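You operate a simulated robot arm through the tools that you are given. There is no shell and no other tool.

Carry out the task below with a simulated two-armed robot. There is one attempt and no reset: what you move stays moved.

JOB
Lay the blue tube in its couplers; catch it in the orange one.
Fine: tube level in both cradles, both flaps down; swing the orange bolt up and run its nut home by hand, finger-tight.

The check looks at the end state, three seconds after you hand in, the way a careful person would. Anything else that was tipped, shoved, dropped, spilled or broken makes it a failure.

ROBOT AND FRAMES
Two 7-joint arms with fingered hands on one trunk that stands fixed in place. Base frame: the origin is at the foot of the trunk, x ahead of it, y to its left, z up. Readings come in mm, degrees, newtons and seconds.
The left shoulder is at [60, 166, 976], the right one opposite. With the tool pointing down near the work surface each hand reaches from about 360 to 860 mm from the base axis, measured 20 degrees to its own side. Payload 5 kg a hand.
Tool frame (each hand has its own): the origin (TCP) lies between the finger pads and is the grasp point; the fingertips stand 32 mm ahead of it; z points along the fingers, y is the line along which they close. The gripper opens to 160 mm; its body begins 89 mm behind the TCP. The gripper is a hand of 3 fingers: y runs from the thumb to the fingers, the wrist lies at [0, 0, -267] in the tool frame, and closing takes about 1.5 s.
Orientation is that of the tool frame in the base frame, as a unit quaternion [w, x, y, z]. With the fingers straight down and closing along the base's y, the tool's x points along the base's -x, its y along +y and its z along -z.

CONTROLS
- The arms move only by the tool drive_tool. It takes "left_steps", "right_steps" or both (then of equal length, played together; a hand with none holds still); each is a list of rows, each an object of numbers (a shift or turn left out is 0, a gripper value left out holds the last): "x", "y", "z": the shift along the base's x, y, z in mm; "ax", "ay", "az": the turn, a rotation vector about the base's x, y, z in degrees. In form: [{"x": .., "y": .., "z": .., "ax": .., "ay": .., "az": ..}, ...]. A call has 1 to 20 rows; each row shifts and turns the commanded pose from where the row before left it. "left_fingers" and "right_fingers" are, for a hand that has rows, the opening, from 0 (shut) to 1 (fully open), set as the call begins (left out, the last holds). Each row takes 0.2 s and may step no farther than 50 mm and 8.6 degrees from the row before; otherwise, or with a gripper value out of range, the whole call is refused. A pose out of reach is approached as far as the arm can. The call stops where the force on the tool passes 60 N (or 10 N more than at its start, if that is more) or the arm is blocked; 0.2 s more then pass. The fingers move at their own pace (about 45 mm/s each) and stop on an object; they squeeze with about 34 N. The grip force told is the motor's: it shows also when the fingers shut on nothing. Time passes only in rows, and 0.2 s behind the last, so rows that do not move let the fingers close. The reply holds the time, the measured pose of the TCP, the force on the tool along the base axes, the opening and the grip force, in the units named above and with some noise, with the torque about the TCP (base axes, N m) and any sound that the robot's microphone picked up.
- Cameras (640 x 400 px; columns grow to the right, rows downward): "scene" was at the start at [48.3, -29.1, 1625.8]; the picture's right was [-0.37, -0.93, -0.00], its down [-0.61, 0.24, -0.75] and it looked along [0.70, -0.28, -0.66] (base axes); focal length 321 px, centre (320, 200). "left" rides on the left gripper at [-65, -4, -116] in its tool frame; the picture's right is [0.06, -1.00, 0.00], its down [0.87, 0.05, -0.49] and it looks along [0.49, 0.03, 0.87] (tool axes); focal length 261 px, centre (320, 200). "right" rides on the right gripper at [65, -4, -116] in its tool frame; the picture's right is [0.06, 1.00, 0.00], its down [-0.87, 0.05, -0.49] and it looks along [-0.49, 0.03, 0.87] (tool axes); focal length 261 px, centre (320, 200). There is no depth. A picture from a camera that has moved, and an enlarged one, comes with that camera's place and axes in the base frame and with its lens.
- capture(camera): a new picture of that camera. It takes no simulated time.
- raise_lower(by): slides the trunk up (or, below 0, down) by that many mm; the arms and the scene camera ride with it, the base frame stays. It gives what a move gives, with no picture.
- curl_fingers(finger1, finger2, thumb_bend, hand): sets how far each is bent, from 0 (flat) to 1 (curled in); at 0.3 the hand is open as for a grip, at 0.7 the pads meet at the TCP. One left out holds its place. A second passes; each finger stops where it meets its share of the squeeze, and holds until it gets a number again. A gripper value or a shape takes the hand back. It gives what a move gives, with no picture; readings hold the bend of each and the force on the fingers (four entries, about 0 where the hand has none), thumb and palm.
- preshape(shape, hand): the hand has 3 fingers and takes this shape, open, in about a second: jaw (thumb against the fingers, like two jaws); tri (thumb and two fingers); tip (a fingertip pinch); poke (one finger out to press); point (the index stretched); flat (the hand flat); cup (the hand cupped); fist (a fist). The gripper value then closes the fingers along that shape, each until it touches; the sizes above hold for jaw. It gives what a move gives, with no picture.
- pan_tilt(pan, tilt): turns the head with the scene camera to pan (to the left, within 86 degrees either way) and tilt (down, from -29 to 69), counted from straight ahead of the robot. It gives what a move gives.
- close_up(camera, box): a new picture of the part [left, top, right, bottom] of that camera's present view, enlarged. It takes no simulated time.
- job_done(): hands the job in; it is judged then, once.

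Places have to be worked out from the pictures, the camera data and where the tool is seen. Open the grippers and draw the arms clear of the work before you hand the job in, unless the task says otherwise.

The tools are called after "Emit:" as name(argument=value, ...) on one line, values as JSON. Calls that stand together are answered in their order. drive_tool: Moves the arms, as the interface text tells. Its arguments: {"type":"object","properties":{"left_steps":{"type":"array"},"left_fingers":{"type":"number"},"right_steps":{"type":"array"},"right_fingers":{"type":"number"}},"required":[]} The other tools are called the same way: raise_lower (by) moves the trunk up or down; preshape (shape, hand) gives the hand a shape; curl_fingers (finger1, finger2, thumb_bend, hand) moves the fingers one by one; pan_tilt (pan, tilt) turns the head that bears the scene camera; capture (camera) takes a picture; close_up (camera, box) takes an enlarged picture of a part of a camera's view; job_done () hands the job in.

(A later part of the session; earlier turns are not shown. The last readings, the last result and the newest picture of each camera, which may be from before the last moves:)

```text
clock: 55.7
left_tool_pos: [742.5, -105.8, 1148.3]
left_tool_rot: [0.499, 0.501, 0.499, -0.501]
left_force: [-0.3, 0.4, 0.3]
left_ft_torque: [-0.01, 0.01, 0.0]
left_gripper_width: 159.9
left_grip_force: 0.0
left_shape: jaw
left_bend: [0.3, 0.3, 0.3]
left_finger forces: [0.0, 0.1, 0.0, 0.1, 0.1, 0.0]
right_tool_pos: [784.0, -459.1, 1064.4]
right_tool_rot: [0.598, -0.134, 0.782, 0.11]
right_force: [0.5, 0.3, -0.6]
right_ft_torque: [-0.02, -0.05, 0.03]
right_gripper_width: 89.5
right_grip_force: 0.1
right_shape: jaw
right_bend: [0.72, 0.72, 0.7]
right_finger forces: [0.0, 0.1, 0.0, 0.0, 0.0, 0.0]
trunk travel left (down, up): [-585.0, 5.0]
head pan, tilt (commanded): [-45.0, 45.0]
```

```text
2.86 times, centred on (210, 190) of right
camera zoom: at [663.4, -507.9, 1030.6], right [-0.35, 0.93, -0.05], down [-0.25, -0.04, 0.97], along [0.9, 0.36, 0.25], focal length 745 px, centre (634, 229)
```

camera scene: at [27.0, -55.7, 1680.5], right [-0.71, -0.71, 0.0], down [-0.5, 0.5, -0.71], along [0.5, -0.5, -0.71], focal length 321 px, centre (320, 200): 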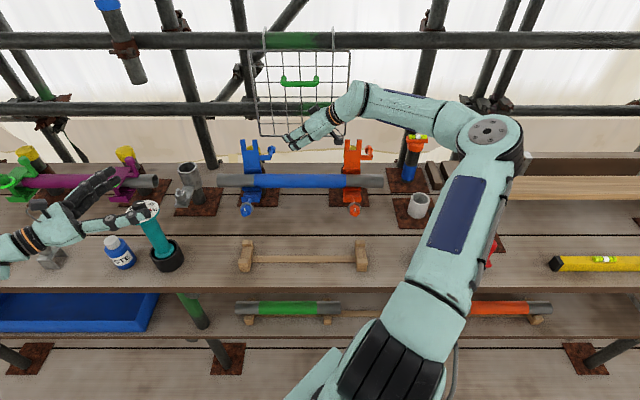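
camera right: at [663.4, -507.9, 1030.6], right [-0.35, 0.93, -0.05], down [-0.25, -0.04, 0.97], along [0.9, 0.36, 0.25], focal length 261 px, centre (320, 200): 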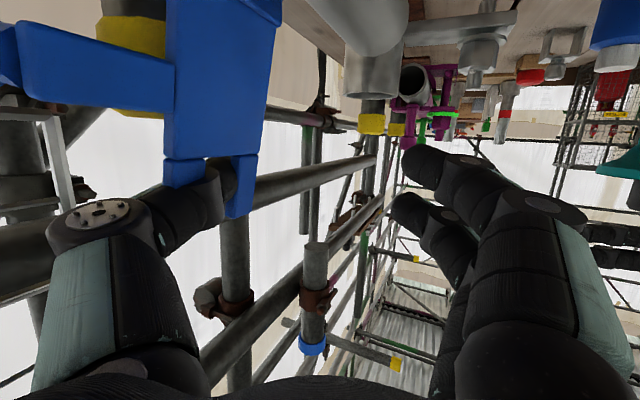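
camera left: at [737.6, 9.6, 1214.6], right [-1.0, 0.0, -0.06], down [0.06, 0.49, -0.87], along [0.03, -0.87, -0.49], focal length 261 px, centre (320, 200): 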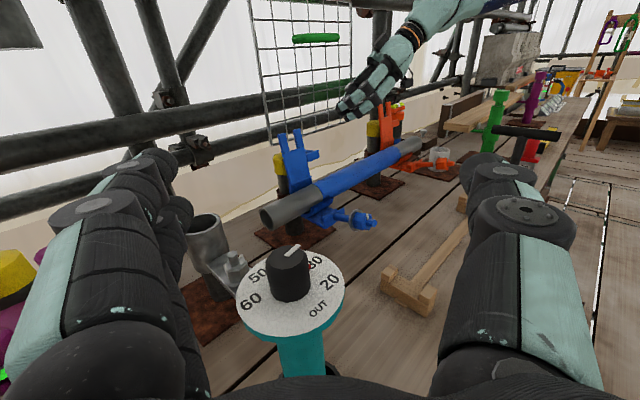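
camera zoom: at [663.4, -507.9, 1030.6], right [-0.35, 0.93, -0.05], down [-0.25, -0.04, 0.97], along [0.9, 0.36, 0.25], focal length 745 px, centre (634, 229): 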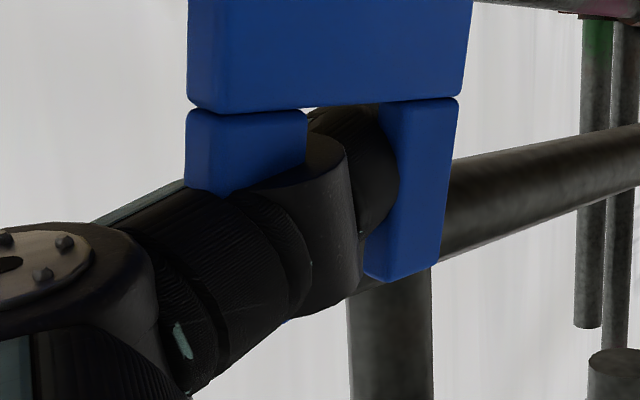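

The close-up shows the thumb tip hooked behind the left prong, with its middle crossing the slot. I keep pulling a few millimetres to see whether the flap follows.

Emit:
drive_tool(right_steps=[{"x": -3, "y": 3}, {"x": -3, "y": 3}, {"x": -3, "y": 3}, {}])

Emit:
close_up(camera="left", box=[270, 110, 340, 180])

Emit:
close_up(camera="right", box=[110, 100, 300, 260])

```text
clock: 56.7
left_tool_pos: [743.2, -105.3, 1147.9]
left_tool_rot: [-0.5, -0.5, -0.5, 0.5]
left_force: [0.3, -0.2, 0.1]
left_ft_torque: [0.01, -0.02, -0.03]
left_gripper_width: 160.0
left_grip_force: 0.1
left_shape: jaw
left_bend: [0.3, 0.3, 0.3]
left_finger forces: [0.0, 0.0, 0.1, 0.1, 0.0, 0.0]
right_tool_pos: [774.2, -452.0, 1064.2]
right_tool_rot: [0.598, -0.134, 0.782, 0.11]
right_force: [0.0, -0.5, -0.9]
right_ft_torque: [0.0, -0.01, -0.01]
right_gripper_width: 89.2
right_grip_force: 0.1
right_shape: jaw
right_bend: [0.72, 0.72, 0.7]
right_finger forces: [0.0, 0.0, 0.0, 0.0, 0.1, 0.1]
trunk travel left (down, up): [-585.0, 5.0]
head pan, tilt (commanded): [-45.0, 45.0]
```

```text
5.71 times, centred on (305, 145) of left
camera zoom: at [738.1, 9.5, 1214.2], right [-1.0, 0.0, -0.06], down [0.05, 0.49, -0.87], along [0.03, -0.87, -0.49], focal length 1489 px, centre (406, 514)
```

zoom: 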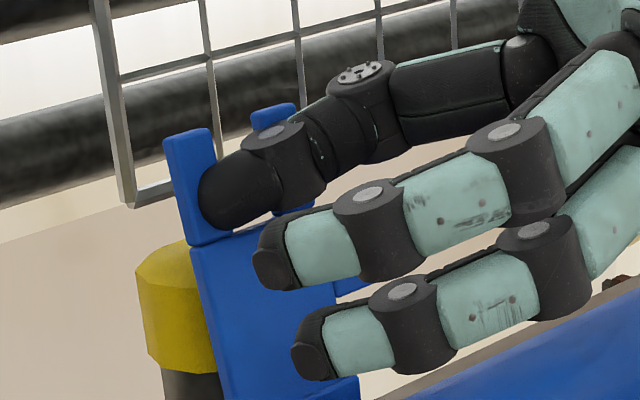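

```text
2.50 times, centred on (205, 180) of right
camera zoom: at [654.7, -498.7, 1031.1], right [-0.35, 0.93, -0.05], down [-0.25, -0.04, 0.97], along [0.9, 0.36, 0.25], focal length 652 px, centre (608, 250)
```

zoom: 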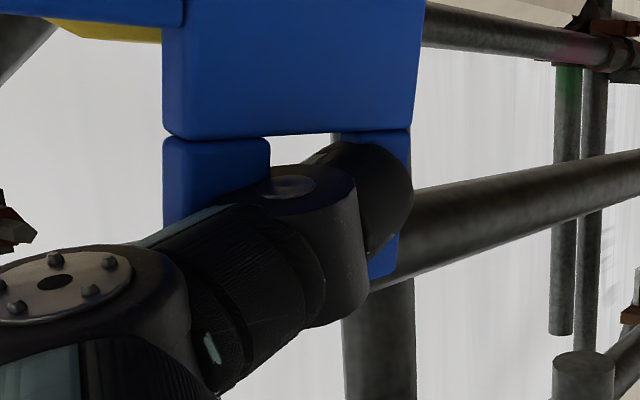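

The thumb passed straight through both prongs, so the fork offers no hold to the hand; the knob on its stem is the real handle. I lift off, turn to a steeper, more sideways pose with the jaw fully open, and go to the right of the blue knob so the thumb can get behind it.

Emit:
drive_tool(right_steps=[{"z": 20}, {"z": 25}, {"z": 20}, {"az": 7.4}, {"az": 7.4}, {"ax": -4.78, "ay": 6.83}, {"ax": -4.78, "ay": 6.83}, {"ax": -4.78, "ay": 6.83}, {"x": -13.9, "y": -31.8, "z": -5}, {"x": -13.9, "y": -31.8, "z": -5}, {"x": -13.9, "y": -31.8, "z": -5}, {}], right_fingers=1)

Emit:
close_up(camera="scene", box=[190, 65, 350, 205])

Emit:
close_up(camera="left", box=[230, 50, 430, 230])

Emit:
capture(camera="right")

```text
clock: 59.3
left_tool_pos: [743.8, -104.2, 1148.2]
left_tool_rot: [0.5, 0.5, 0.5, -0.5]
left_force: [-0.4, 0.1, 0.0]
left_ft_torque: [0.01, 0.02, 0.02]
left_gripper_width: 159.8
left_grip_force: 0.0
left_shape: jaw
left_bend: [0.3, 0.3, 0.3]
left_finger forces: [0.0, 0.0, 0.0, 0.0, 0.0, 0.0]
right_tool_pos: [733.2, -544.8, 1115.5]
right_tool_rot: [0.402, -0.267, 0.867, 0.128]
right_force: [-0.2, 0.2, 0.0]
right_ft_torque: [0.02, 0.04, 0.0]
right_gripper_width: 159.9
right_grip_force: 0.1
right_shape: jaw
right_bend: [0.3, 0.3, 0.3]
right_finger forces: [0.1, 0.1, 0.0, 0.0, 0.0, 0.0]
trunk travel left (down, up): [-585.0, 5.0]
head pan, tilt (commanded): [-45.0, 45.0]
```

```text
2.86 times, centred on (270, 135) of scene
camera zoom: at [28.0, -55.2, 1680.4], right [-0.71, -0.71, 0.0], down [-0.5, 0.5, -0.71], along [0.5, -0.5, -0.71], focal length 918 px, centre (463, 386)
```

zoom: 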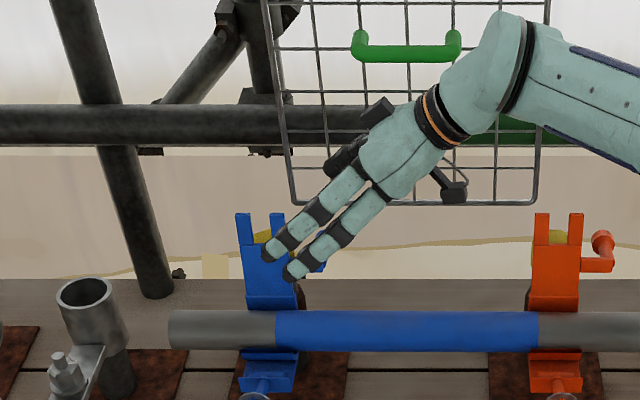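

```text
2.22 times, centred on (330, 140) of left
camera zoom: at [738.3, 10.4, 1214.0], right [-1.0, 0.0, -0.06], down [0.05, 0.49, -0.87], along [0.03, -0.87, -0.49], focal length 579 px, centre (298, 333)
```

zoom: 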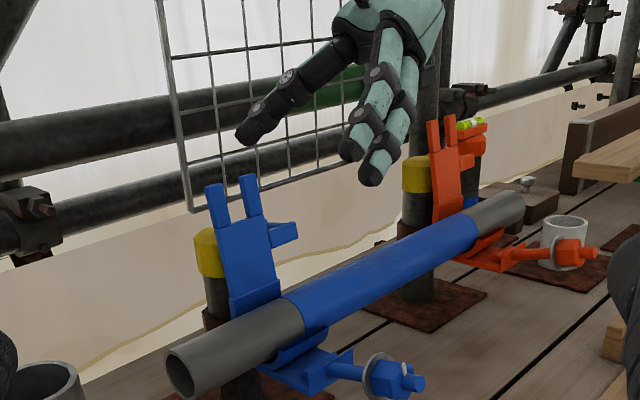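

```text
taken
camera right: at [628.0, -623.4, 1138.9], right [-0.6, 0.8, -0.04], down [0.13, 0.14, 0.98], along [0.79, 0.58, -0.19], focal length 261 px, centre (320, 200)
```

right: 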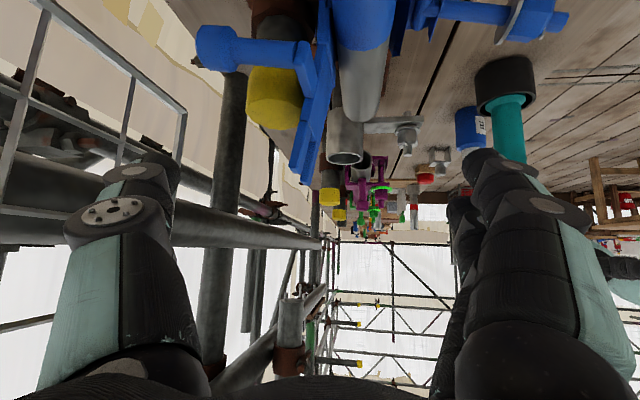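

The right camera now shows the blue flap in profile: plate, stem and knob (≈v 978, z 1010), with the yellow cap behind. I'll get the thumb under the stem from the right. First I move over the tube and lower to just right of the knob, with the open hand straddling the tube.

Emit:
drive_tool(right_steps=[{"x": -15.4, "y": 4.8}, {"x": -15.4, "y": 4.8}, {"z": -22}, {"z": -22}, {"z": -22}, {"z": -20}, {"z": -16}, {}])

Emit:
capture(camera="right")

Emit:
close_up(camera="left", box=[230, 50, 430, 230])

Emit:
close_up(camera="scene", box=[190, 65, 350, 205])

```text
clock: 61.1
left_tool_pos: [742.1, -106.2, 1148.8]
left_tool_rot: [0.499, 0.5, 0.5, -0.5]
left_force: [0.4, -0.7, -0.1]
left_ft_torque: [-0.03, 0.03, 0.02]
left_gripper_width: 159.8
left_grip_force: 0.1
left_shape: jaw
left_bend: [0.3, 0.3, 0.3]
left_finger forces: [0.1, 0.1, 0.1, 0.1, 0.0, 0.0]
right_tool_pos: [701.3, -535.4, 1013.0]
right_tool_rot: [0.401, -0.268, 0.866, 0.129]
right_force: [0.2, -0.2, 0.7]
right_ft_torque: [0.0, 0.0, 0.0]
right_gripper_width: 160.0
right_grip_force: 0.0
right_shape: jaw
right_bend: [0.3, 0.3, 0.3]
right_finger forces: [0.1, 0.1, 0.0, 0.0, 0.1, 0.1]
trunk travel left (down, up): [-585.0, 5.0]
head pan, tilt (commanded): [-45.0, 45.0]
```

```text
taken
camera right: at [596.2, -614.6, 1037.6], right [-0.6, 0.8, -0.04], down [0.13, 0.14, 0.98], along [0.79, 0.58, -0.19], focal length 261 px, centre (320, 200)
```

right: 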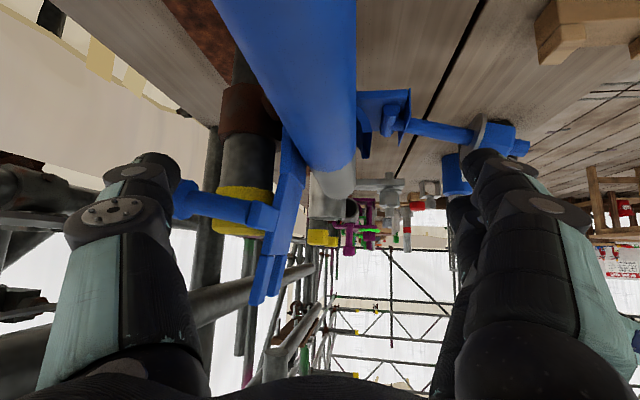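

```text
2.22 times, centred on (330, 140) of left
camera zoom: at [738.1, 9.6, 1214.2], right [-1.0, 0.0, -0.06], down [0.05, 0.49, -0.87], along [0.03, -0.87, -0.49], focal length 579 px, centre (298, 333)
```

zoom: 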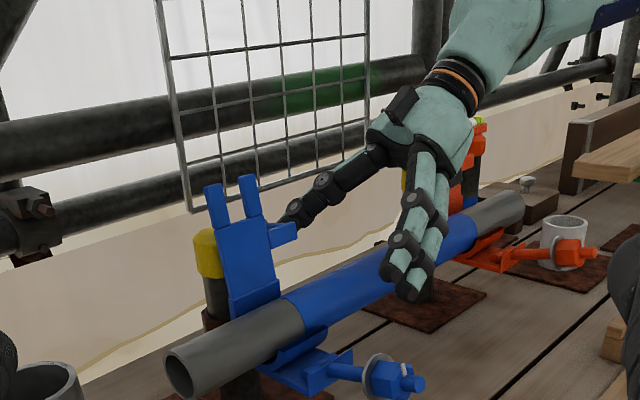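

```text
2.86 times, centred on (270, 135) of scene
camera zoom: at [27.6, -55.8, 1680.4], right [-0.71, -0.71, 0.0], down [-0.5, 0.5, -0.71], along [0.5, -0.5, -0.71], focal length 918 px, centre (463, 386)
```

zoom: 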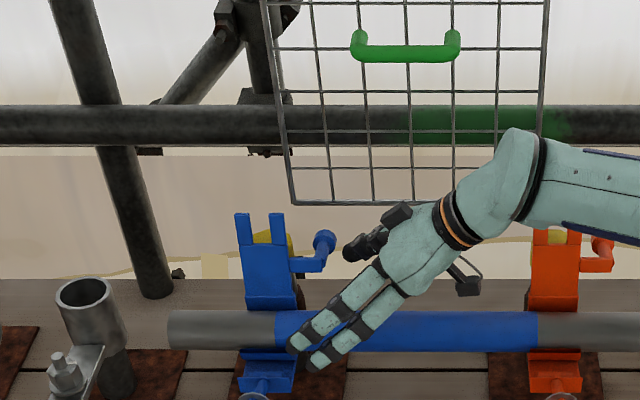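

The profile view is very helpful: the stem centre is at z≈1012 where I want to push. I flatten the two front fingers out of the way, then lower 23 mm more, still to the right of the knob.

Emit:
curl_fingers(hand="right", finger1=0, finger2=0, thumb_bend=0.3)

Emit:
drive_tool(right_steps=[{"z": -12}, {"z": -12}, {}])

Emit:
capture(camera="right")

Emit:
close_up(camera="left", box=[230, 50, 430, 230])

```text
clock: 62.1
left_tool_pos: [741.7, -105.2, 1148.6]
left_tool_rot: [0.499, 0.501, 0.499, -0.501]
left_force: [-0.3, -0.8, 0.3]
left_ft_torque: [0.0, 0.01, -0.03]
left_gripper_width: 159.9
left_grip_force: 0.0
left_shape: jaw
left_bend: [0.3, 0.3, 0.3]
left_finger forces: [0.0, 0.0, 0.0, 0.0, 0.0, 0.0]
right_tool_pos: [701.7, -535.7, 1014.1]
right_tool_rot: [0.402, -0.267, 0.866, 0.128]
right_force: [-1.1, -1.6, -0.3]
right_ft_torque: [-0.01, 0.02, -0.01]
right_gripper_width: 204.4
right_grip_force: 0.1
right_shape: fingers
right_bend: [0.0, 0.0, 0.3]
right_finger forces: [0.0, 0.1, 0.0, 0.0, 0.0, 0.0]
trunk travel left (down, up): [-585.0, 5.0]
head pan, tilt (commanded): [-45.0, 45.0]
```

```text
clock: 62.9
left_tool_pos: [741.8, -105.3, 1148.6]
left_tool_rot: [-0.5, -0.5, -0.499, 0.5]
left_force: [0.3, 1.3, 1.0]
left_ft_torque: [-0.01, 0.03, 0.0]
left_gripper_width: 159.9
left_grip_force: 0.1
left_shape: jaw
left_bend: [0.3, 0.3, 0.3]
left_finger forces: [0.0, 0.1, 0.0, 0.0, 0.0, 0.0]
right_tool_pos: [702.2, -536.0, 989.4]
right_tool_rot: [0.402, -0.267, 0.866, 0.129]
right_force: [0.1, 0.7, 0.3]
right_ft_torque: [-0.01, 0.04, -0.07]
right_gripper_width: 204.5
right_grip_force: 0.1
right_shape: fingers
right_bend: [0.0, 0.0, 0.3]
right_finger forces: [0.0, 0.1, 0.0, 0.0, 0.1, 0.1]
trunk travel left (down, up): [-585.0, 5.0]
head pan, tilt (commanded): [-45.0, 45.0]
```

```text
taken
camera right: at [597.2, -614.5, 1013.1], right [-0.6, 0.8, -0.04], down [0.13, 0.14, 0.98], along [0.79, 0.58, -0.19], focal length 261 px, centre (320, 200)
```

right: 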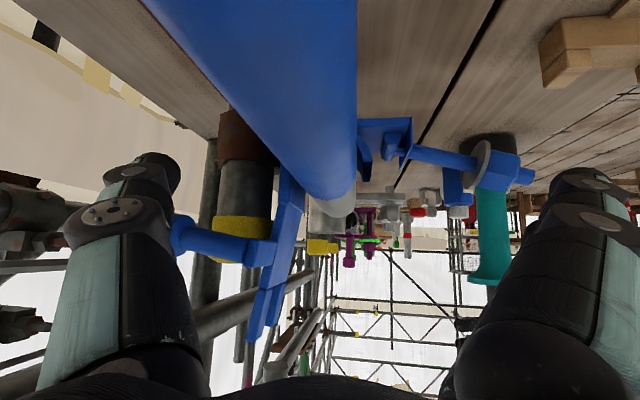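

```text
2.22 times, centred on (330, 140) of left
camera zoom: at [738.1, 9.6, 1214.2], right [-1.0, 0.0, -0.06], down [0.05, 0.49, -0.87], along [0.03, -0.87, -0.49], focal length 579 px, centre (298, 333)
```

zoom: 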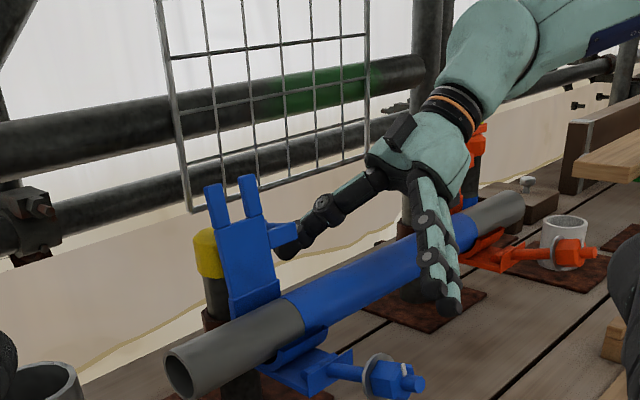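

The thumb tip is below stem level with about 12 mm to spare. I slide 50 mm to the left so that the thumb goes under the stem.

Emit:
drive_tool(right_steps=[{"x": 8.8, "y": 8.8}, {"x": 8.8, "y": 8.8}, {"x": 8.8, "y": 8.8}, {"x": 8.8, "y": 8.8}, {}])

Emit:
capture(camera="right")

Emit:
close_up(camera="left", box=[250, 90, 400, 230])

Emit:
close_up(camera="scene", box=[210, 95, 330, 205])

```text
clock: 64.1
left_tool_pos: [741.7, -106.2, 1148.4]
left_tool_rot: [0.499, 0.501, 0.499, -0.5]
left_force: [0.2, -0.8, 0.1]
left_ft_torque: [-0.02, -0.02, -0.01]
left_gripper_width: 160.0
left_grip_force: 0.2
left_shape: jaw
left_bend: [0.3, 0.3, 0.3]
left_finger forces: [0.0, 0.0, 0.0, 0.1, 0.1, 0.0]
right_tool_pos: [736.2, -503.4, 988.8]
right_tool_rot: [0.401, -0.266, 0.867, 0.129]
right_force: [-16.3, -4.1, -5.4]
right_ft_torque: [0.46, 0.06, -1.28]
right_gripper_width: 202.9
right_grip_force: 8.0
right_shape: fingers
right_bend: [0.0, 0.0, 0.31]
right_finger forces: [0.0, 0.0, 0.0, 0.0, 16.4, 0.0]
trunk travel left (down, up): [-585.0, 5.0]
head pan, tilt (commanded): [-45.0, 45.0]
```

```text
taken
camera right: at [630.2, -580.6, 1011.9], right [-0.6, 0.8, -0.04], down [0.13, 0.14, 0.98], along [0.79, 0.58, -0.19], focal length 261 px, centre (320, 200)
```

right: 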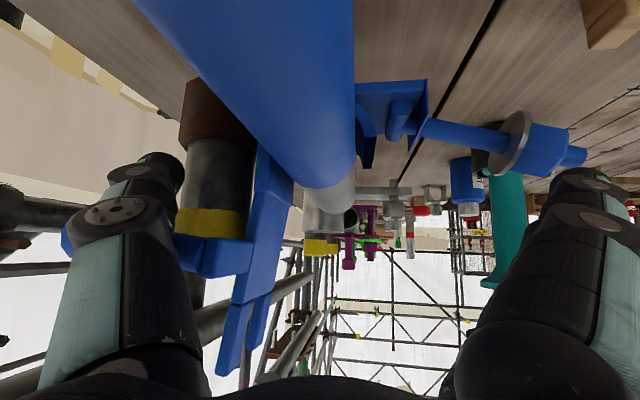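

```text
2.86 times, centred on (325, 160) of left
camera zoom: at [737.1, 8.9, 1214.8], right [-1.0, 0.0, -0.06], down [0.06, 0.49, -0.87], along [0.03, -0.87, -0.49], focal length 745 px, centre (306, 314)
```

zoom: 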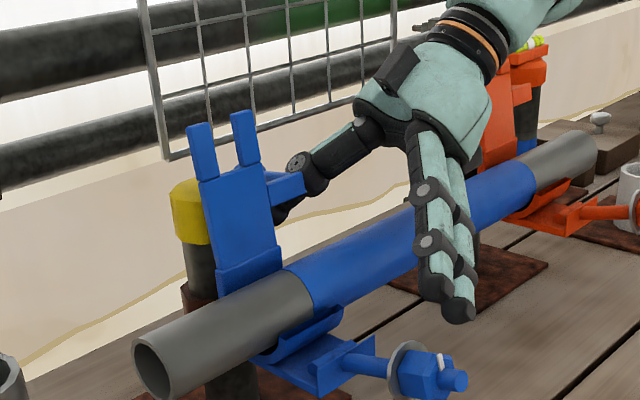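

```text
3.64 times, centred on (270, 150) of scene
camera zoom: at [26.0, -56.6, 1680.4], right [-0.71, -0.71, 0.0], down [-0.5, 0.5, -0.71], along [0.5, -0.5, -0.71], focal length 1168 px, centre (502, 382)
```

zoom: 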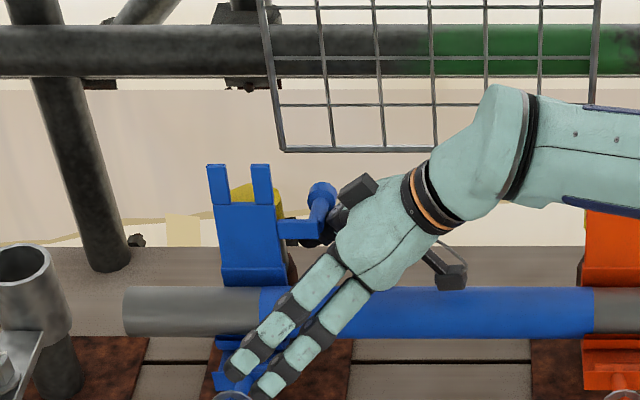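

The thumb's upper knuckle is touching the knob from the right (about 16 N). I back off a little, lower 14 mm, and slide in again beneath it.

Emit:
drive_tool(right_steps=[{"x": -7, "y": -7}, {"x": -2, "y": -2, "z": -7}, {"z": -7}, {}])

Emit:
capture(camera="right")

```text
clock: 65.1
left_tool_pos: [742.5, -104.9, 1148.3]
left_tool_rot: [0.5, 0.5, 0.5, -0.5]
left_force: [-0.5, 0.0, -0.5]
left_ft_torque: [-0.02, -0.01, 0.03]
left_gripper_width: 159.8
left_grip_force: 0.1
left_shape: jaw
left_bend: [0.3, 0.3, 0.3]
left_finger forces: [0.0, 0.0, 0.0, 0.1, 0.0, 0.1]
right_tool_pos: [728.9, -510.8, 974.6]
right_tool_rot: [0.402, -0.268, 0.866, 0.129]
right_force: [0.4, -0.2, 0.2]
right_ft_torque: [0.01, 0.01, 0.0]
right_gripper_width: 204.0
right_grip_force: 0.1
right_shape: fingers
right_bend: [0.0, 0.0, 0.3]
right_finger forces: [0.0, 0.1, 0.0, 0.0, 0.0, 0.0]
trunk travel left (down, up): [-585.0, 5.0]
head pan, tilt (commanded): [-45.0, 45.0]
```

```text
taken
camera right: at [623.7, -587.8, 998.7], right [-0.6, 0.8, -0.04], down [0.12, 0.14, 0.98], along [0.79, 0.58, -0.19], focal length 261 px, centre (320, 200)
```

right: 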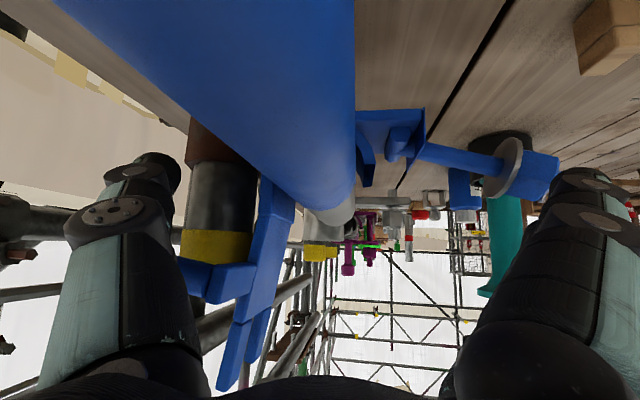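

Contact is cleared. I advance 12 mm left under the stem and check force.

Emit:
drive_tool(right_steps=[{"x": 4.2, "y": 4.2}, {"x": 4.2, "y": 4.2}, {}])

Emit:
close_up(camera="left", box=[270, 110, 370, 210])

Emit:
close_up(camera="scene", box=[230, 115, 310, 195])

```text
clock: 65.9
left_tool_pos: [742.0, -105.2, 1148.9]
left_tool_rot: [0.5, 0.5, 0.5, -0.5]
left_force: [-0.1, 0.0, 0.1]
left_ft_torque: [0.01, -0.01, 0.02]
left_gripper_width: 159.9
left_grip_force: 0.1
left_shape: jaw
left_bend: [0.3, 0.3, 0.3]
left_finger forces: [0.0, 0.0, 0.0, 0.0, 0.1, 0.0]
right_tool_pos: [736.3, -502.8, 976.1]
right_tool_rot: [0.402, -0.267, 0.867, 0.128]
right_force: [0.3, 0.4, 0.7]
right_ft_torque: [0.01, -0.02, -0.01]
right_gripper_width: 204.6
right_grip_force: 0.0
right_shape: fingers
right_bend: [0.0, 0.0, 0.3]
right_finger forces: [0.1, 0.0, 0.0, 0.1, 0.0, 0.1]
trunk travel left (down, up): [-585.0, 5.0]
head pan, tilt (commanded): [-45.0, 45.0]
```

```text
4.00 times, centred on (320, 160) of left
camera zoom: at [738.1, 9.5, 1214.2], right [-1.0, 0.0, -0.06], down [0.05, 0.49, -0.87], along [0.03, -0.87, -0.49], focal length 1043 px, centre (320, 360)
```

zoom: 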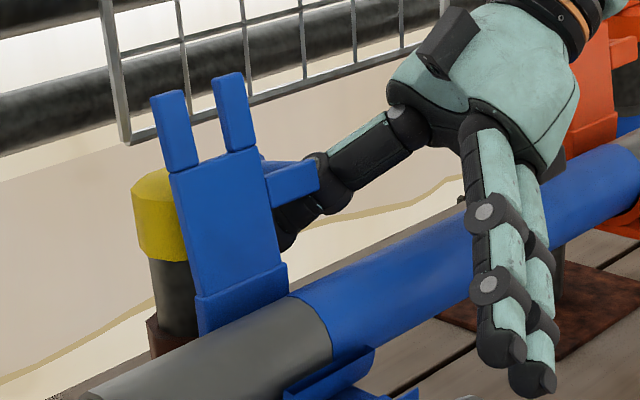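

```text
5.00 times, centred on (270, 155) of scene
camera zoom: at [27.7, -55.9, 1680.4], right [-0.71, -0.71, 0.0], down [-0.5, 0.5, -0.71], along [0.5, -0.5, -0.71], focal length 1606 px, centre (570, 425)
```

zoom: 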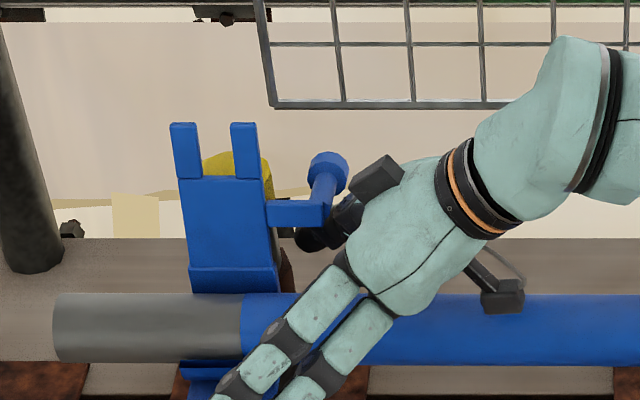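

The thumb is now under the stem. I raise in small steps and watch for the flap to start turning.

Emit:
drive_tool(right_steps=[{"z": 5}, {"z": 5}, {"z": 5}, {"z": 5}, {"z": 5}, {}])

Emit:
close_up(camera="left", box=[270, 110, 370, 210])

Emit:
close_up(camera="scene", box=[230, 115, 310, 195])

```text
clock: 67.3
left_tool_pos: [743.2, -105.7, 1148.2]
left_tool_rot: [-0.5, -0.5, -0.5, 0.501]
left_force: [0.8, 0.3, 0.5]
left_ft_torque: [-0.01, -0.01, -0.01]
left_gripper_width: 160.2
left_grip_force: 0.1
left_shape: jaw
left_bend: [0.3, 0.3, 0.3]
left_finger forces: [0.0, 0.1, 0.1, 0.1, 0.0, 0.0]
right_tool_pos: [736.2, -501.6, 998.8]
right_tool_rot: [0.402, -0.266, 0.867, 0.128]
right_force: [-12.5, 4.0, -9.0]
right_ft_torque: [0.62, 0.24, -0.69]
right_gripper_width: 199.0
right_grip_force: 8.0
right_shape: fingers
right_bend: [0.0, 0.0, 0.31]
right_finger forces: [0.0, 0.0, 0.0, 0.0, 16.1, 0.1]
trunk travel left (down, up): [-585.0, 5.0]
head pan, tilt (commanded): [-45.0, 45.0]
```

```text
4.00 times, centred on (320, 160) of left
camera zoom: at [737.8, 9.2, 1214.3], right [-1.0, 0.0, -0.06], down [0.05, 0.49, -0.87], along [0.03, -0.87, -0.49], focal length 1043 px, centre (320, 360)
```

zoom: 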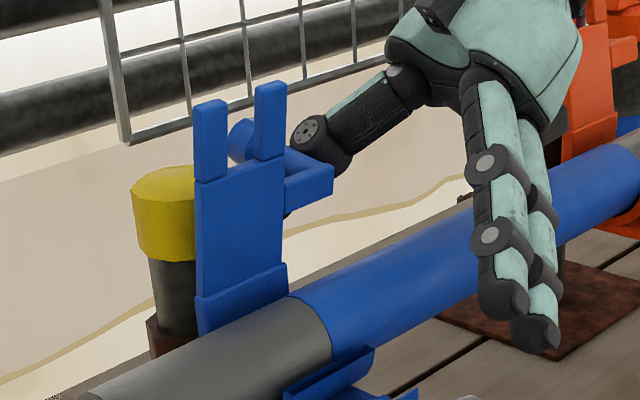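

```text
5.00 times, centred on (270, 155) of scene
camera zoom: at [27.2, -56.3, 1680.3], right [-0.71, -0.71, 0.0], down [-0.5, 0.5, -0.71], along [0.5, -0.5, -0.71], focal length 1606 px, centre (570, 425)
```

zoom: 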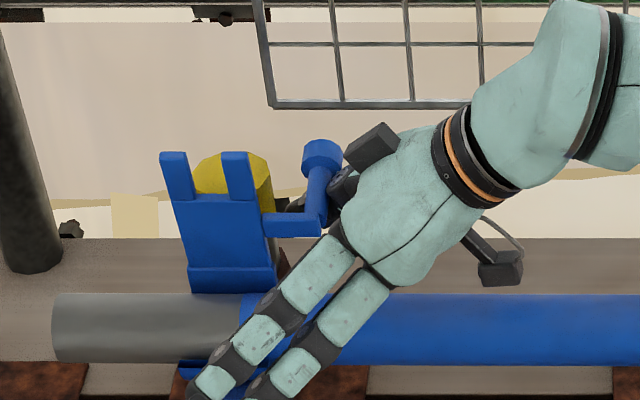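

The flap is turning: it is now near upright, resisting with about 16 N on the thumb. I follow the arc around its hinge, forward and up.

Emit:
drive_tool(right_steps=[{"x": -3.5, "y": 3.5, "z": 7}, {"x": -4, "y": 4, "z": 6}, {"x": -5, "y": 5, "z": 5}, {}])

Emit:
close_up(camera="left", box=[270, 110, 370, 210])

Emit:
close_up(camera="scene", box=[230, 115, 310, 195])

```text
clock: 68.3
left_tool_pos: [743.1, -106.1, 1146.2]
left_tool_rot: [0.5, 0.499, 0.502, -0.499]
left_force: [0.3, 0.0, -0.2]
left_ft_torque: [0.0, -0.02, -0.05]
left_gripper_width: 160.1
left_grip_force: 0.1
left_shape: jaw
left_bend: [0.3, 0.3, 0.3]
left_finger forces: [0.1, 0.0, 0.0, 0.0, 0.0, 0.0]
right_tool_pos: [723.4, -491.9, 1014.6]
right_tool_rot: [0.4, -0.265, 0.868, 0.129]
right_force: [-10.1, 0.8, -26.3]
right_ft_torque: [1.71, 0.79, -0.66]
right_gripper_width: 199.2
right_grip_force: 14.4
right_shape: fingers
right_bend: [0.0, 0.0, 0.31]
right_finger forces: [0.0, 0.0, 0.0, 0.1, 28.6, 0.1]
trunk travel left (down, up): [-585.0, 5.0]
head pan, tilt (commanded): [-45.0, 45.0]
```

```text
4.00 times, centred on (320, 160) of left
camera zoom: at [739.1, 8.0, 1213.3], right [-1.0, 0.0, -0.06], down [0.05, 0.49, -0.87], along [0.03, -0.87, -0.49], focal length 1043 px, centre (320, 360)
```

zoom: 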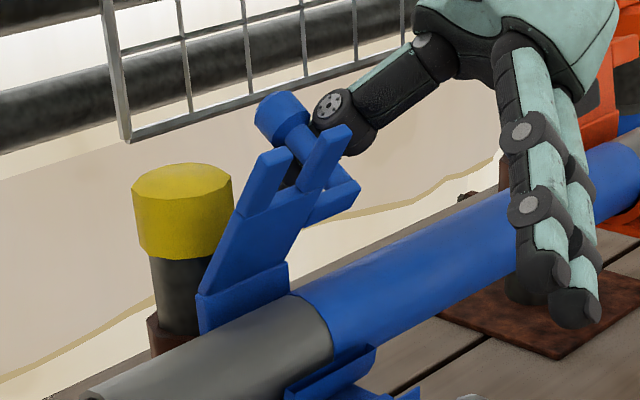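

```text
5.00 times, centred on (270, 155) of scene
camera zoom: at [29.1, -57.8, 1680.1], right [-0.71, -0.71, 0.0], down [-0.5, 0.5, -0.71], along [0.5, -0.5, -0.71], focal length 1606 px, centre (570, 425)
```

zoom: 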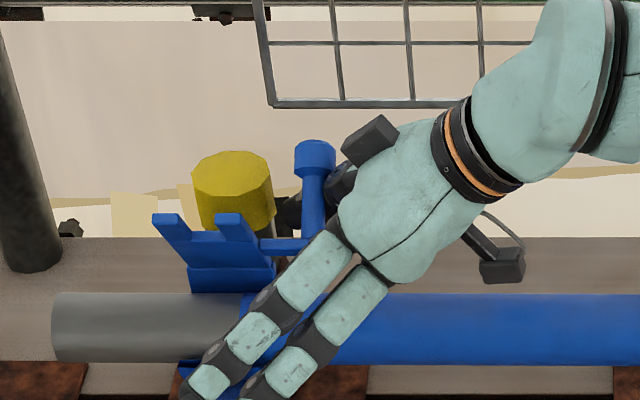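

The flap is at about half-way and holds itself by hinge friction. I continue the arc, now mostly toward the robot.

Emit:
drive_tool(right_steps=[{"x": -5, "y": 5, "z": 2}, {"x": -5, "y": 5, "z": 2}, {"x": -5, "y": 5, "z": 1}, {}])

Emit:
close_up(camera="left", box=[270, 110, 370, 210])

Emit:
close_up(camera="scene", box=[230, 115, 310, 195])

Emit:
capture(camera="right")

```text
clock: 69.3
left_tool_pos: [743.8, -107.3, 1146.9]
left_tool_rot: [0.499, 0.5, 0.501, -0.5]
left_force: [0.5, 0.4, 0.0]
left_ft_torque: [-0.04, 0.02, 0.01]
left_gripper_width: 159.8
left_grip_force: 0.0
left_shape: jaw
left_bend: [0.3, 0.3, 0.3]
left_finger forces: [0.1, 0.0, 0.0, 0.0, 0.0, 0.0]
right_tool_pos: [709.3, -478.4, 1019.1]
right_tool_rot: [0.4, -0.266, 0.868, 0.129]
right_force: [-2.0, -6.8, -26.4]
right_ft_torque: [1.86, 0.86, -0.43]
right_gripper_width: 203.5
right_grip_force: 12.3
right_shape: fingers
right_bend: [0.0, 0.0, 0.3]
right_finger forces: [0.0, 0.0, 0.1, 0.0, 25.2, 0.0]
trunk travel left (down, up): [-585.0, 5.0]
head pan, tilt (commanded): [-45.0, 45.0]
```

```text
4.00 times, centred on (320, 160) of left
camera zoom: at [739.7, 7.4, 1213.1], right [-1.0, 0.0, -0.06], down [0.05, 0.49, -0.87], along [0.03, -0.87, -0.49], focal length 1043 px, centre (320, 360)
```

zoom: 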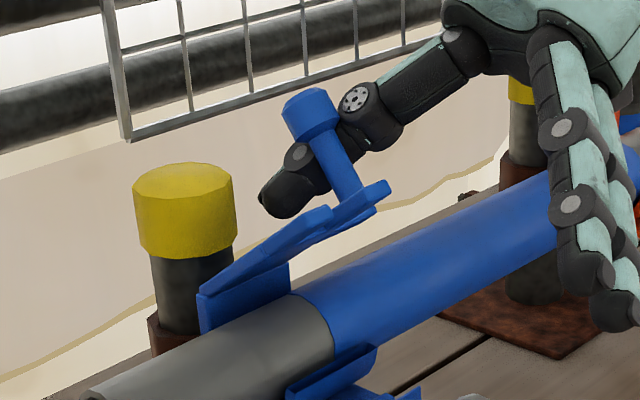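

```text
5.00 times, centred on (270, 155) of scene
camera zoom: at [29.9, -58.6, 1680.2], right [-0.71, -0.71, 0.0], down [-0.5, 0.5, -0.71], along [0.5, -0.5, -0.71], focal length 1606 px, centre (570, 425)
```

zoom: 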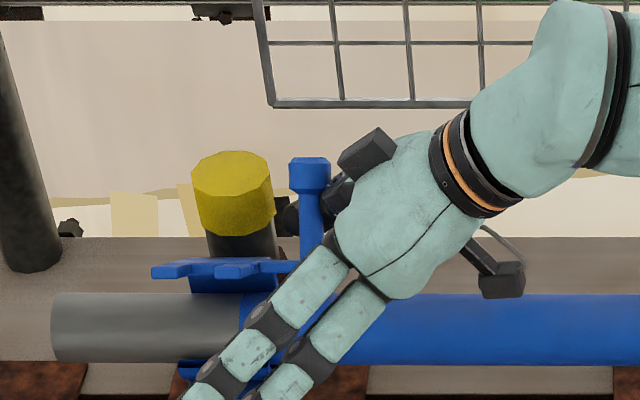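

```text
taken
camera right: at [603.9, -555.6, 1043.7], right [-0.6, 0.8, -0.04], down [0.13, 0.14, 0.98], along [0.79, 0.58, -0.19], focal length 261 px, centre (320, 200)
```

right: 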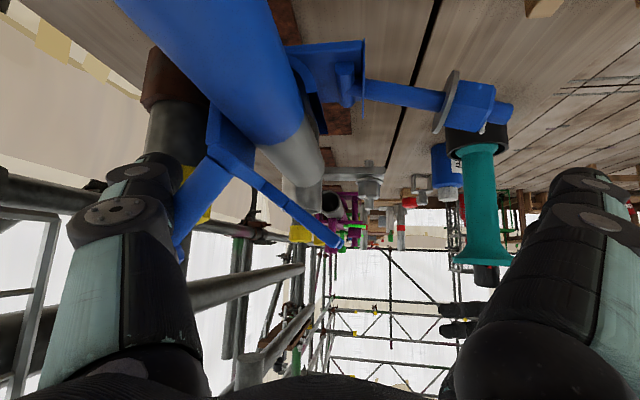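

The flap is down to roughly 25–30°, still held by friction. I keep moving toward the robot with a slight drop.

Emit:
drive_tool(right_steps=[{"x": -5, "y": 5, "z": -1}, {"x": -5, "y": 5, "z": -2}, {"x": -5, "y": 5, "z": -2}, {}])

Emit:
close_up(camera="left", box=[270, 110, 370, 210])

Emit:
capture(camera="right")

```text
clock: 70.3
left_tool_pos: [743.7, -106.7, 1147.3]
left_tool_rot: [0.499, 0.501, 0.5, -0.5]
left_force: [-0.5, 1.1, -0.2]
left_ft_torque: [-0.02, -0.01, -0.04]
left_gripper_width: 159.9
left_grip_force: 0.0
left_shape: jaw
left_bend: [0.3, 0.3, 0.3]
left_finger forces: [0.0, 0.1, 0.0, 0.0, 0.0, 0.0]
right_tool_pos: [694.4, -462.2, 1016.8]
right_tool_rot: [0.401, -0.267, 0.867, 0.129]
right_force: [2.1, -11.3, -16.2]
right_ft_torque: [1.24, 0.52, -0.33]
right_gripper_width: 209.3
right_grip_force: 11.1
right_shape: fingers
right_bend: [0.0, 0.0, 0.28]
right_finger forces: [0.1, 0.1, 0.0, 0.0, 22.2, 0.0]
trunk travel left (down, up): [-585.0, 5.0]
head pan, tilt (commanded): [-45.0, 45.0]
```

```text
4.00 times, centred on (320, 160) of left
camera zoom: at [739.4, 7.6, 1213.4], right [-1.0, 0.0, -0.06], down [0.05, 0.49, -0.87], along [0.03, -0.87, -0.49], focal length 1043 px, centre (320, 360)
```

zoom: 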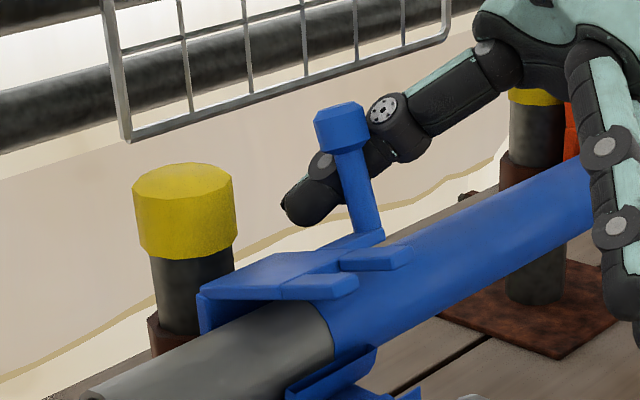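

```text
taken
camera right: at [589.3, -540.4, 1039.8], right [-0.6, 0.8, -0.04], down [0.13, 0.14, 0.98], along [0.79, 0.58, -0.19], focal length 261 px, centre (320, 200)
```

right: 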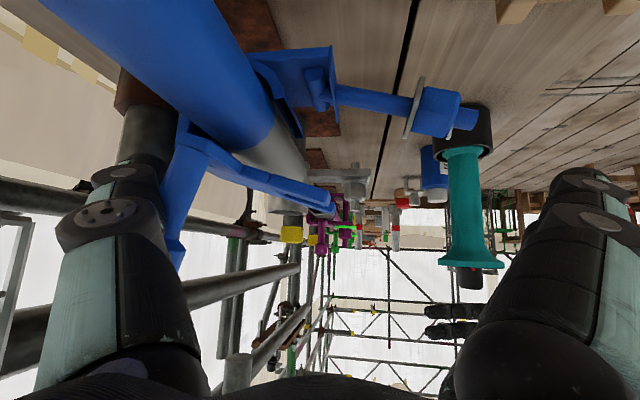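

The flap is almost down. I push a little further toward the robot until it seats.

Emit:
drive_tool(right_steps=[{"x": -4, "y": 4, "z": -2}, {"x": -4, "y": 4, "z": -2}, {}])

Emit:
close_up(camera="left", box=[270, 110, 370, 210])

Emit:
capture(camera="right")

```text
clock: 71.1
left_tool_pos: [744.1, -107.1, 1146.6]
left_tool_rot: [0.5, 0.5, 0.5, -0.5]
left_force: [-0.6, -0.3, 0.3]
left_ft_torque: [-0.02, -0.01, 0.01]
left_gripper_width: 159.6
left_grip_force: 0.1
left_shape: jaw
left_bend: [0.3, 0.3, 0.3]
left_finger forces: [0.0, 0.0, 0.1, 0.0, 0.0, 0.0]
right_tool_pos: [687.5, -454.3, 1010.0]
right_tool_rot: [0.401, -0.267, 0.867, 0.129]
right_force: [5.2, -14.3, -16.7]
right_ft_torque: [1.27, 0.52, -0.24]
right_gripper_width: 212.2
right_grip_force: 13.8
right_shape: fingers
right_bend: [0.0, 0.0, 0.27]
right_finger forces: [0.0, 0.0, 0.1, 0.0, 26.7, 0.1]
trunk travel left (down, up): [-585.0, 5.0]
head pan, tilt (commanded): [-45.0, 45.0]
```

```text
4.00 times, centred on (320, 160) of left
camera zoom: at [739.7, 7.1, 1213.2], right [-1.0, 0.0, -0.06], down [0.05, 0.49, -0.87], along [0.03, -0.87, -0.49], focal length 1043 px, centre (320, 360)
```

zoom: 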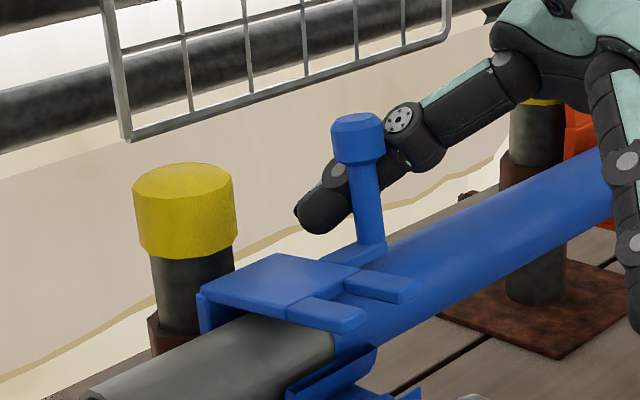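

```text
taken
camera right: at [581.8, -532.6, 1035.5], right [-0.6, 0.8, -0.04], down [0.13, 0.14, 0.98], along [0.79, 0.58, -0.19], focal length 261 px, centre (320, 200)
```

right: 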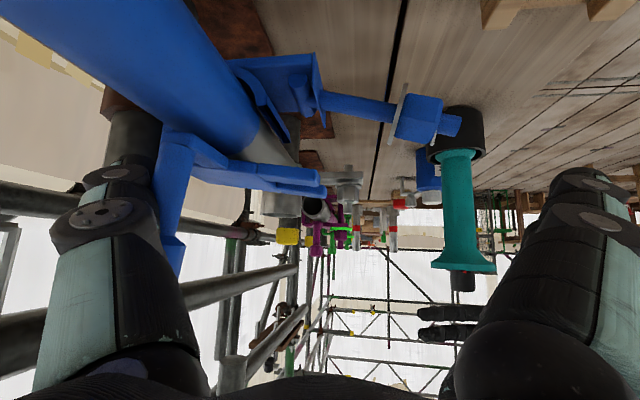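

The flap looks nearly level over the tube. I push a few millimetres more to be sure that it seats.

Emit:
drive_tool(right_steps=[{"x": -3, "y": 3, "z": -1}, {"x": -3, "y": 3, "z": -1}, {}])

Emit:
close_up(camera="left", box=[270, 110, 370, 210])

Emit:
capture(camera="right")

```text
clock: 71.9
left_tool_pos: [743.4, -108.9, 1146.5]
left_tool_rot: [0.498, 0.501, 0.501, -0.5]
left_force: [-0.4, 0.1, 0.1]
left_ft_torque: [-0.04, -0.01, 0.02]
left_gripper_width: 159.8
left_grip_force: 0.1
left_shape: jaw
left_bend: [0.3, 0.3, 0.3]
left_finger forces: [0.0, 0.0, 0.0, 0.1, 0.0, 0.1]
right_tool_pos: [681.2, -449.6, 1007.8]
right_tool_rot: [0.401, -0.265, 0.867, 0.129]
right_force: [9.8, -18.9, -19.7]
right_ft_torque: [1.59, 0.73, -0.16]
right_gripper_width: 214.6
right_grip_force: 14.5
right_shape: fingers
right_bend: [0.0, 0.0, 0.26]
right_finger forces: [0.1, 0.1, 0.0, 0.1, 29.2, 0.0]
trunk travel left (down, up): [-585.0, 5.0]
head pan, tilt (commanded): [-45.0, 45.0]
```

```text
4.00 times, centred on (320, 160) of left
camera zoom: at [740.2, 6.4, 1212.8], right [-1.0, 0.0, -0.06], down [0.05, 0.49, -0.87], along [0.03, -0.87, -0.49], focal length 1043 px, centre (320, 360)
```

zoom: 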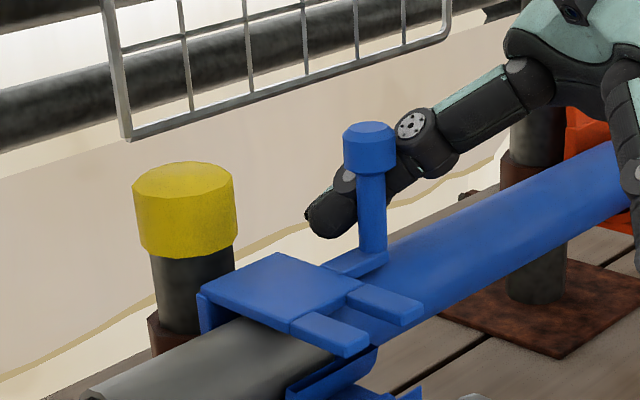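

```text
taken
camera right: at [575.8, -527.6, 1032.6], right [-0.6, 0.8, -0.04], down [0.13, 0.14, 0.98], along [0.79, 0.58, -0.19], focal length 261 px, centre (320, 200)
```

right: 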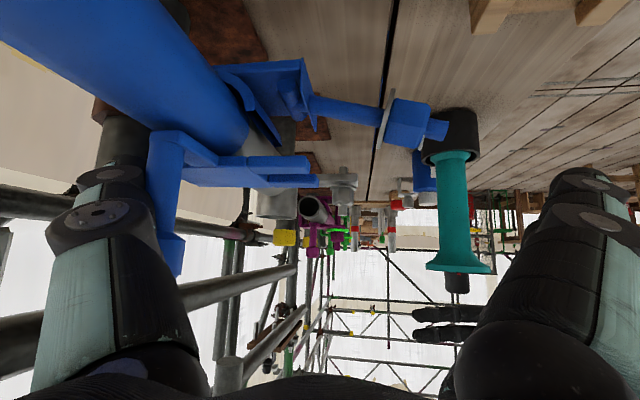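

The stem is almost vertical but the plate still seems a few degrees up at the tip. I push on a bit further, watching the force.

Emit:
drive_tool(right_steps=[{"x": -3, "y": 3, "z": -1}, {"x": -3, "y": 3, "z": -1}, {}])

Emit:
close_up(camera="left", box=[270, 110, 370, 210])

Emit:
close_up(camera="right", box=[60, 60, 360, 260])

```text
clock: 72.7
left_tool_pos: [743.4, -108.0, 1145.6]
left_tool_rot: [0.499, 0.5, 0.501, -0.5]
left_force: [0.5, -0.9, -1.3]
left_ft_torque: [0.04, 0.0, -0.04]
left_gripper_width: 159.8
left_grip_force: 0.1
left_shape: jaw
left_bend: [0.3, 0.3, 0.3]
left_finger forces: [0.1, 0.0, 0.0, 0.0, 0.0, 0.0]
right_tool_pos: [676.1, -444.8, 1007.7]
right_tool_rot: [0.402, -0.265, 0.867, 0.128]
right_force: [11.5, -28.2, -12.4]
right_ft_torque: [1.29, 0.59, -0.38]
right_gripper_width: 220.6
right_grip_force: 14.1
right_shape: fingers
right_bend: [0.0, 0.0, 0.24]
right_finger forces: [0.1, 0.1, 0.0, 0.0, 29.0, 0.0]
trunk travel left (down, up): [-585.0, 5.0]
head pan, tilt (commanded): [-45.0, 45.0]
```

```text
4.00 times, centred on (320, 160) of left
camera zoom: at [739.7, 6.4, 1213.2], right [-1.0, 0.0, -0.06], down [0.05, 0.49, -0.87], along [0.03, -0.87, -0.49], focal length 1043 px, centre (320, 360)
```

zoom: 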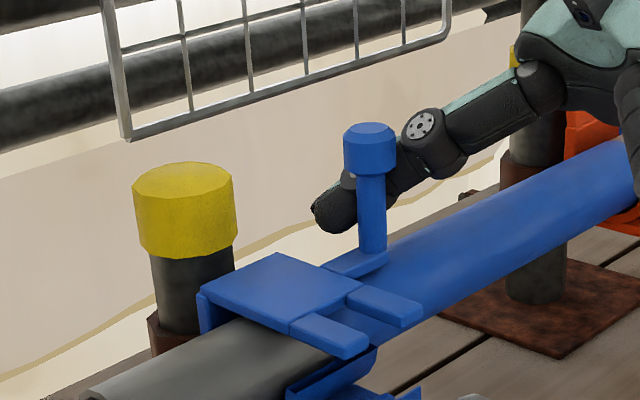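

```text
2.00 times, centred on (210, 160) of right
camera zoom: at [571.0, -522.3, 1031.5], right [-0.59, 0.8, -0.04], down [0.13, 0.14, 0.98], along [0.79, 0.58, -0.19], focal length 521 px, centre (540, 280)
```

zoom: 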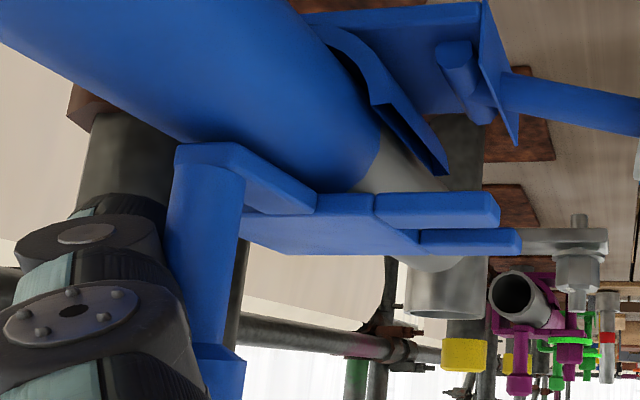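

The flap has stopped moving and rests on the tube (force rising without motion): blue flap down. I release the stem by backing off +v, then right and up.

Emit:
drive_tool(right_steps=[{"x": 6, "y": -6}, {"x": 6, "y": -6}, {"x": -15, "y": -15}, {"x": -15, "y": -15}, {"x": -15, "y": -15}, {"z": 30}, {"z": 40}, {"z": 40}, {}])

Emit:
close_up(camera="left", box=[250, 90, 410, 250])

Emit:
capture(camera="scene")

```text
clock: 74.7
left_tool_pos: [743.3, -105.9, 1147.8]
left_tool_rot: [-0.5, -0.5, -0.5, 0.5]
left_force: [0.7, 0.2, 0.4]
left_ft_torque: [0.01, 0.02, 0.0]
left_gripper_width: 159.9
left_grip_force: 0.1
left_shape: jaw
left_bend: [0.3, 0.3, 0.3]
left_finger forces: [0.0, 0.0, 0.0, 0.0, 0.0, 0.1]
right_tool_pos: [640.1, -496.7, 1122.1]
right_tool_rot: [0.402, -0.267, 0.866, 0.129]
right_force: [-0.2, 0.4, 0.1]
right_ft_torque: [0.02, 0.01, 0.03]
right_gripper_width: 205.0
right_grip_force: 0.0
right_shape: fingers
right_bend: [0.0, 0.0, 0.3]
right_finger forces: [0.0, 0.0, 0.1, 0.1, 0.1, 0.0]
trunk travel left (down, up): [-585.0, 5.0]
head pan, tilt (commanded): [-45.0, 45.0]
```

```text
2.50 times, centred on (330, 170) of left
camera zoom: at [738.2, 8.6, 1214.1], right [-1.0, 0.0, -0.06], down [0.05, 0.49, -0.87], along [0.03, -0.87, -0.49], focal length 652 px, centre (295, 275)
```

zoom: 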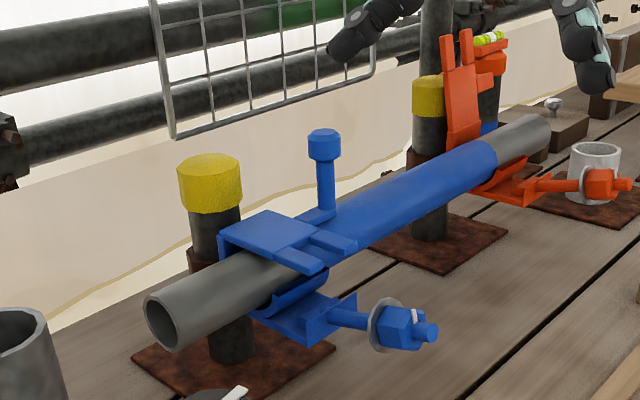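

```text
taken
camera scene: at [27.9, -56.8, 1680.4], right [-0.71, -0.71, 0.0], down [-0.5, 0.5, -0.71], along [0.5, -0.5, -0.71], focal length 321 px, centre (320, 200)
```

scene: 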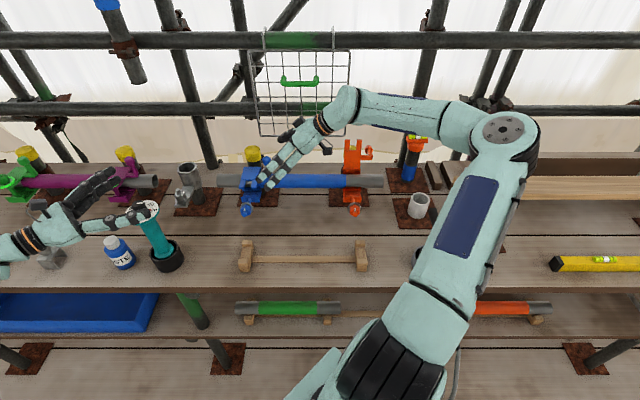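

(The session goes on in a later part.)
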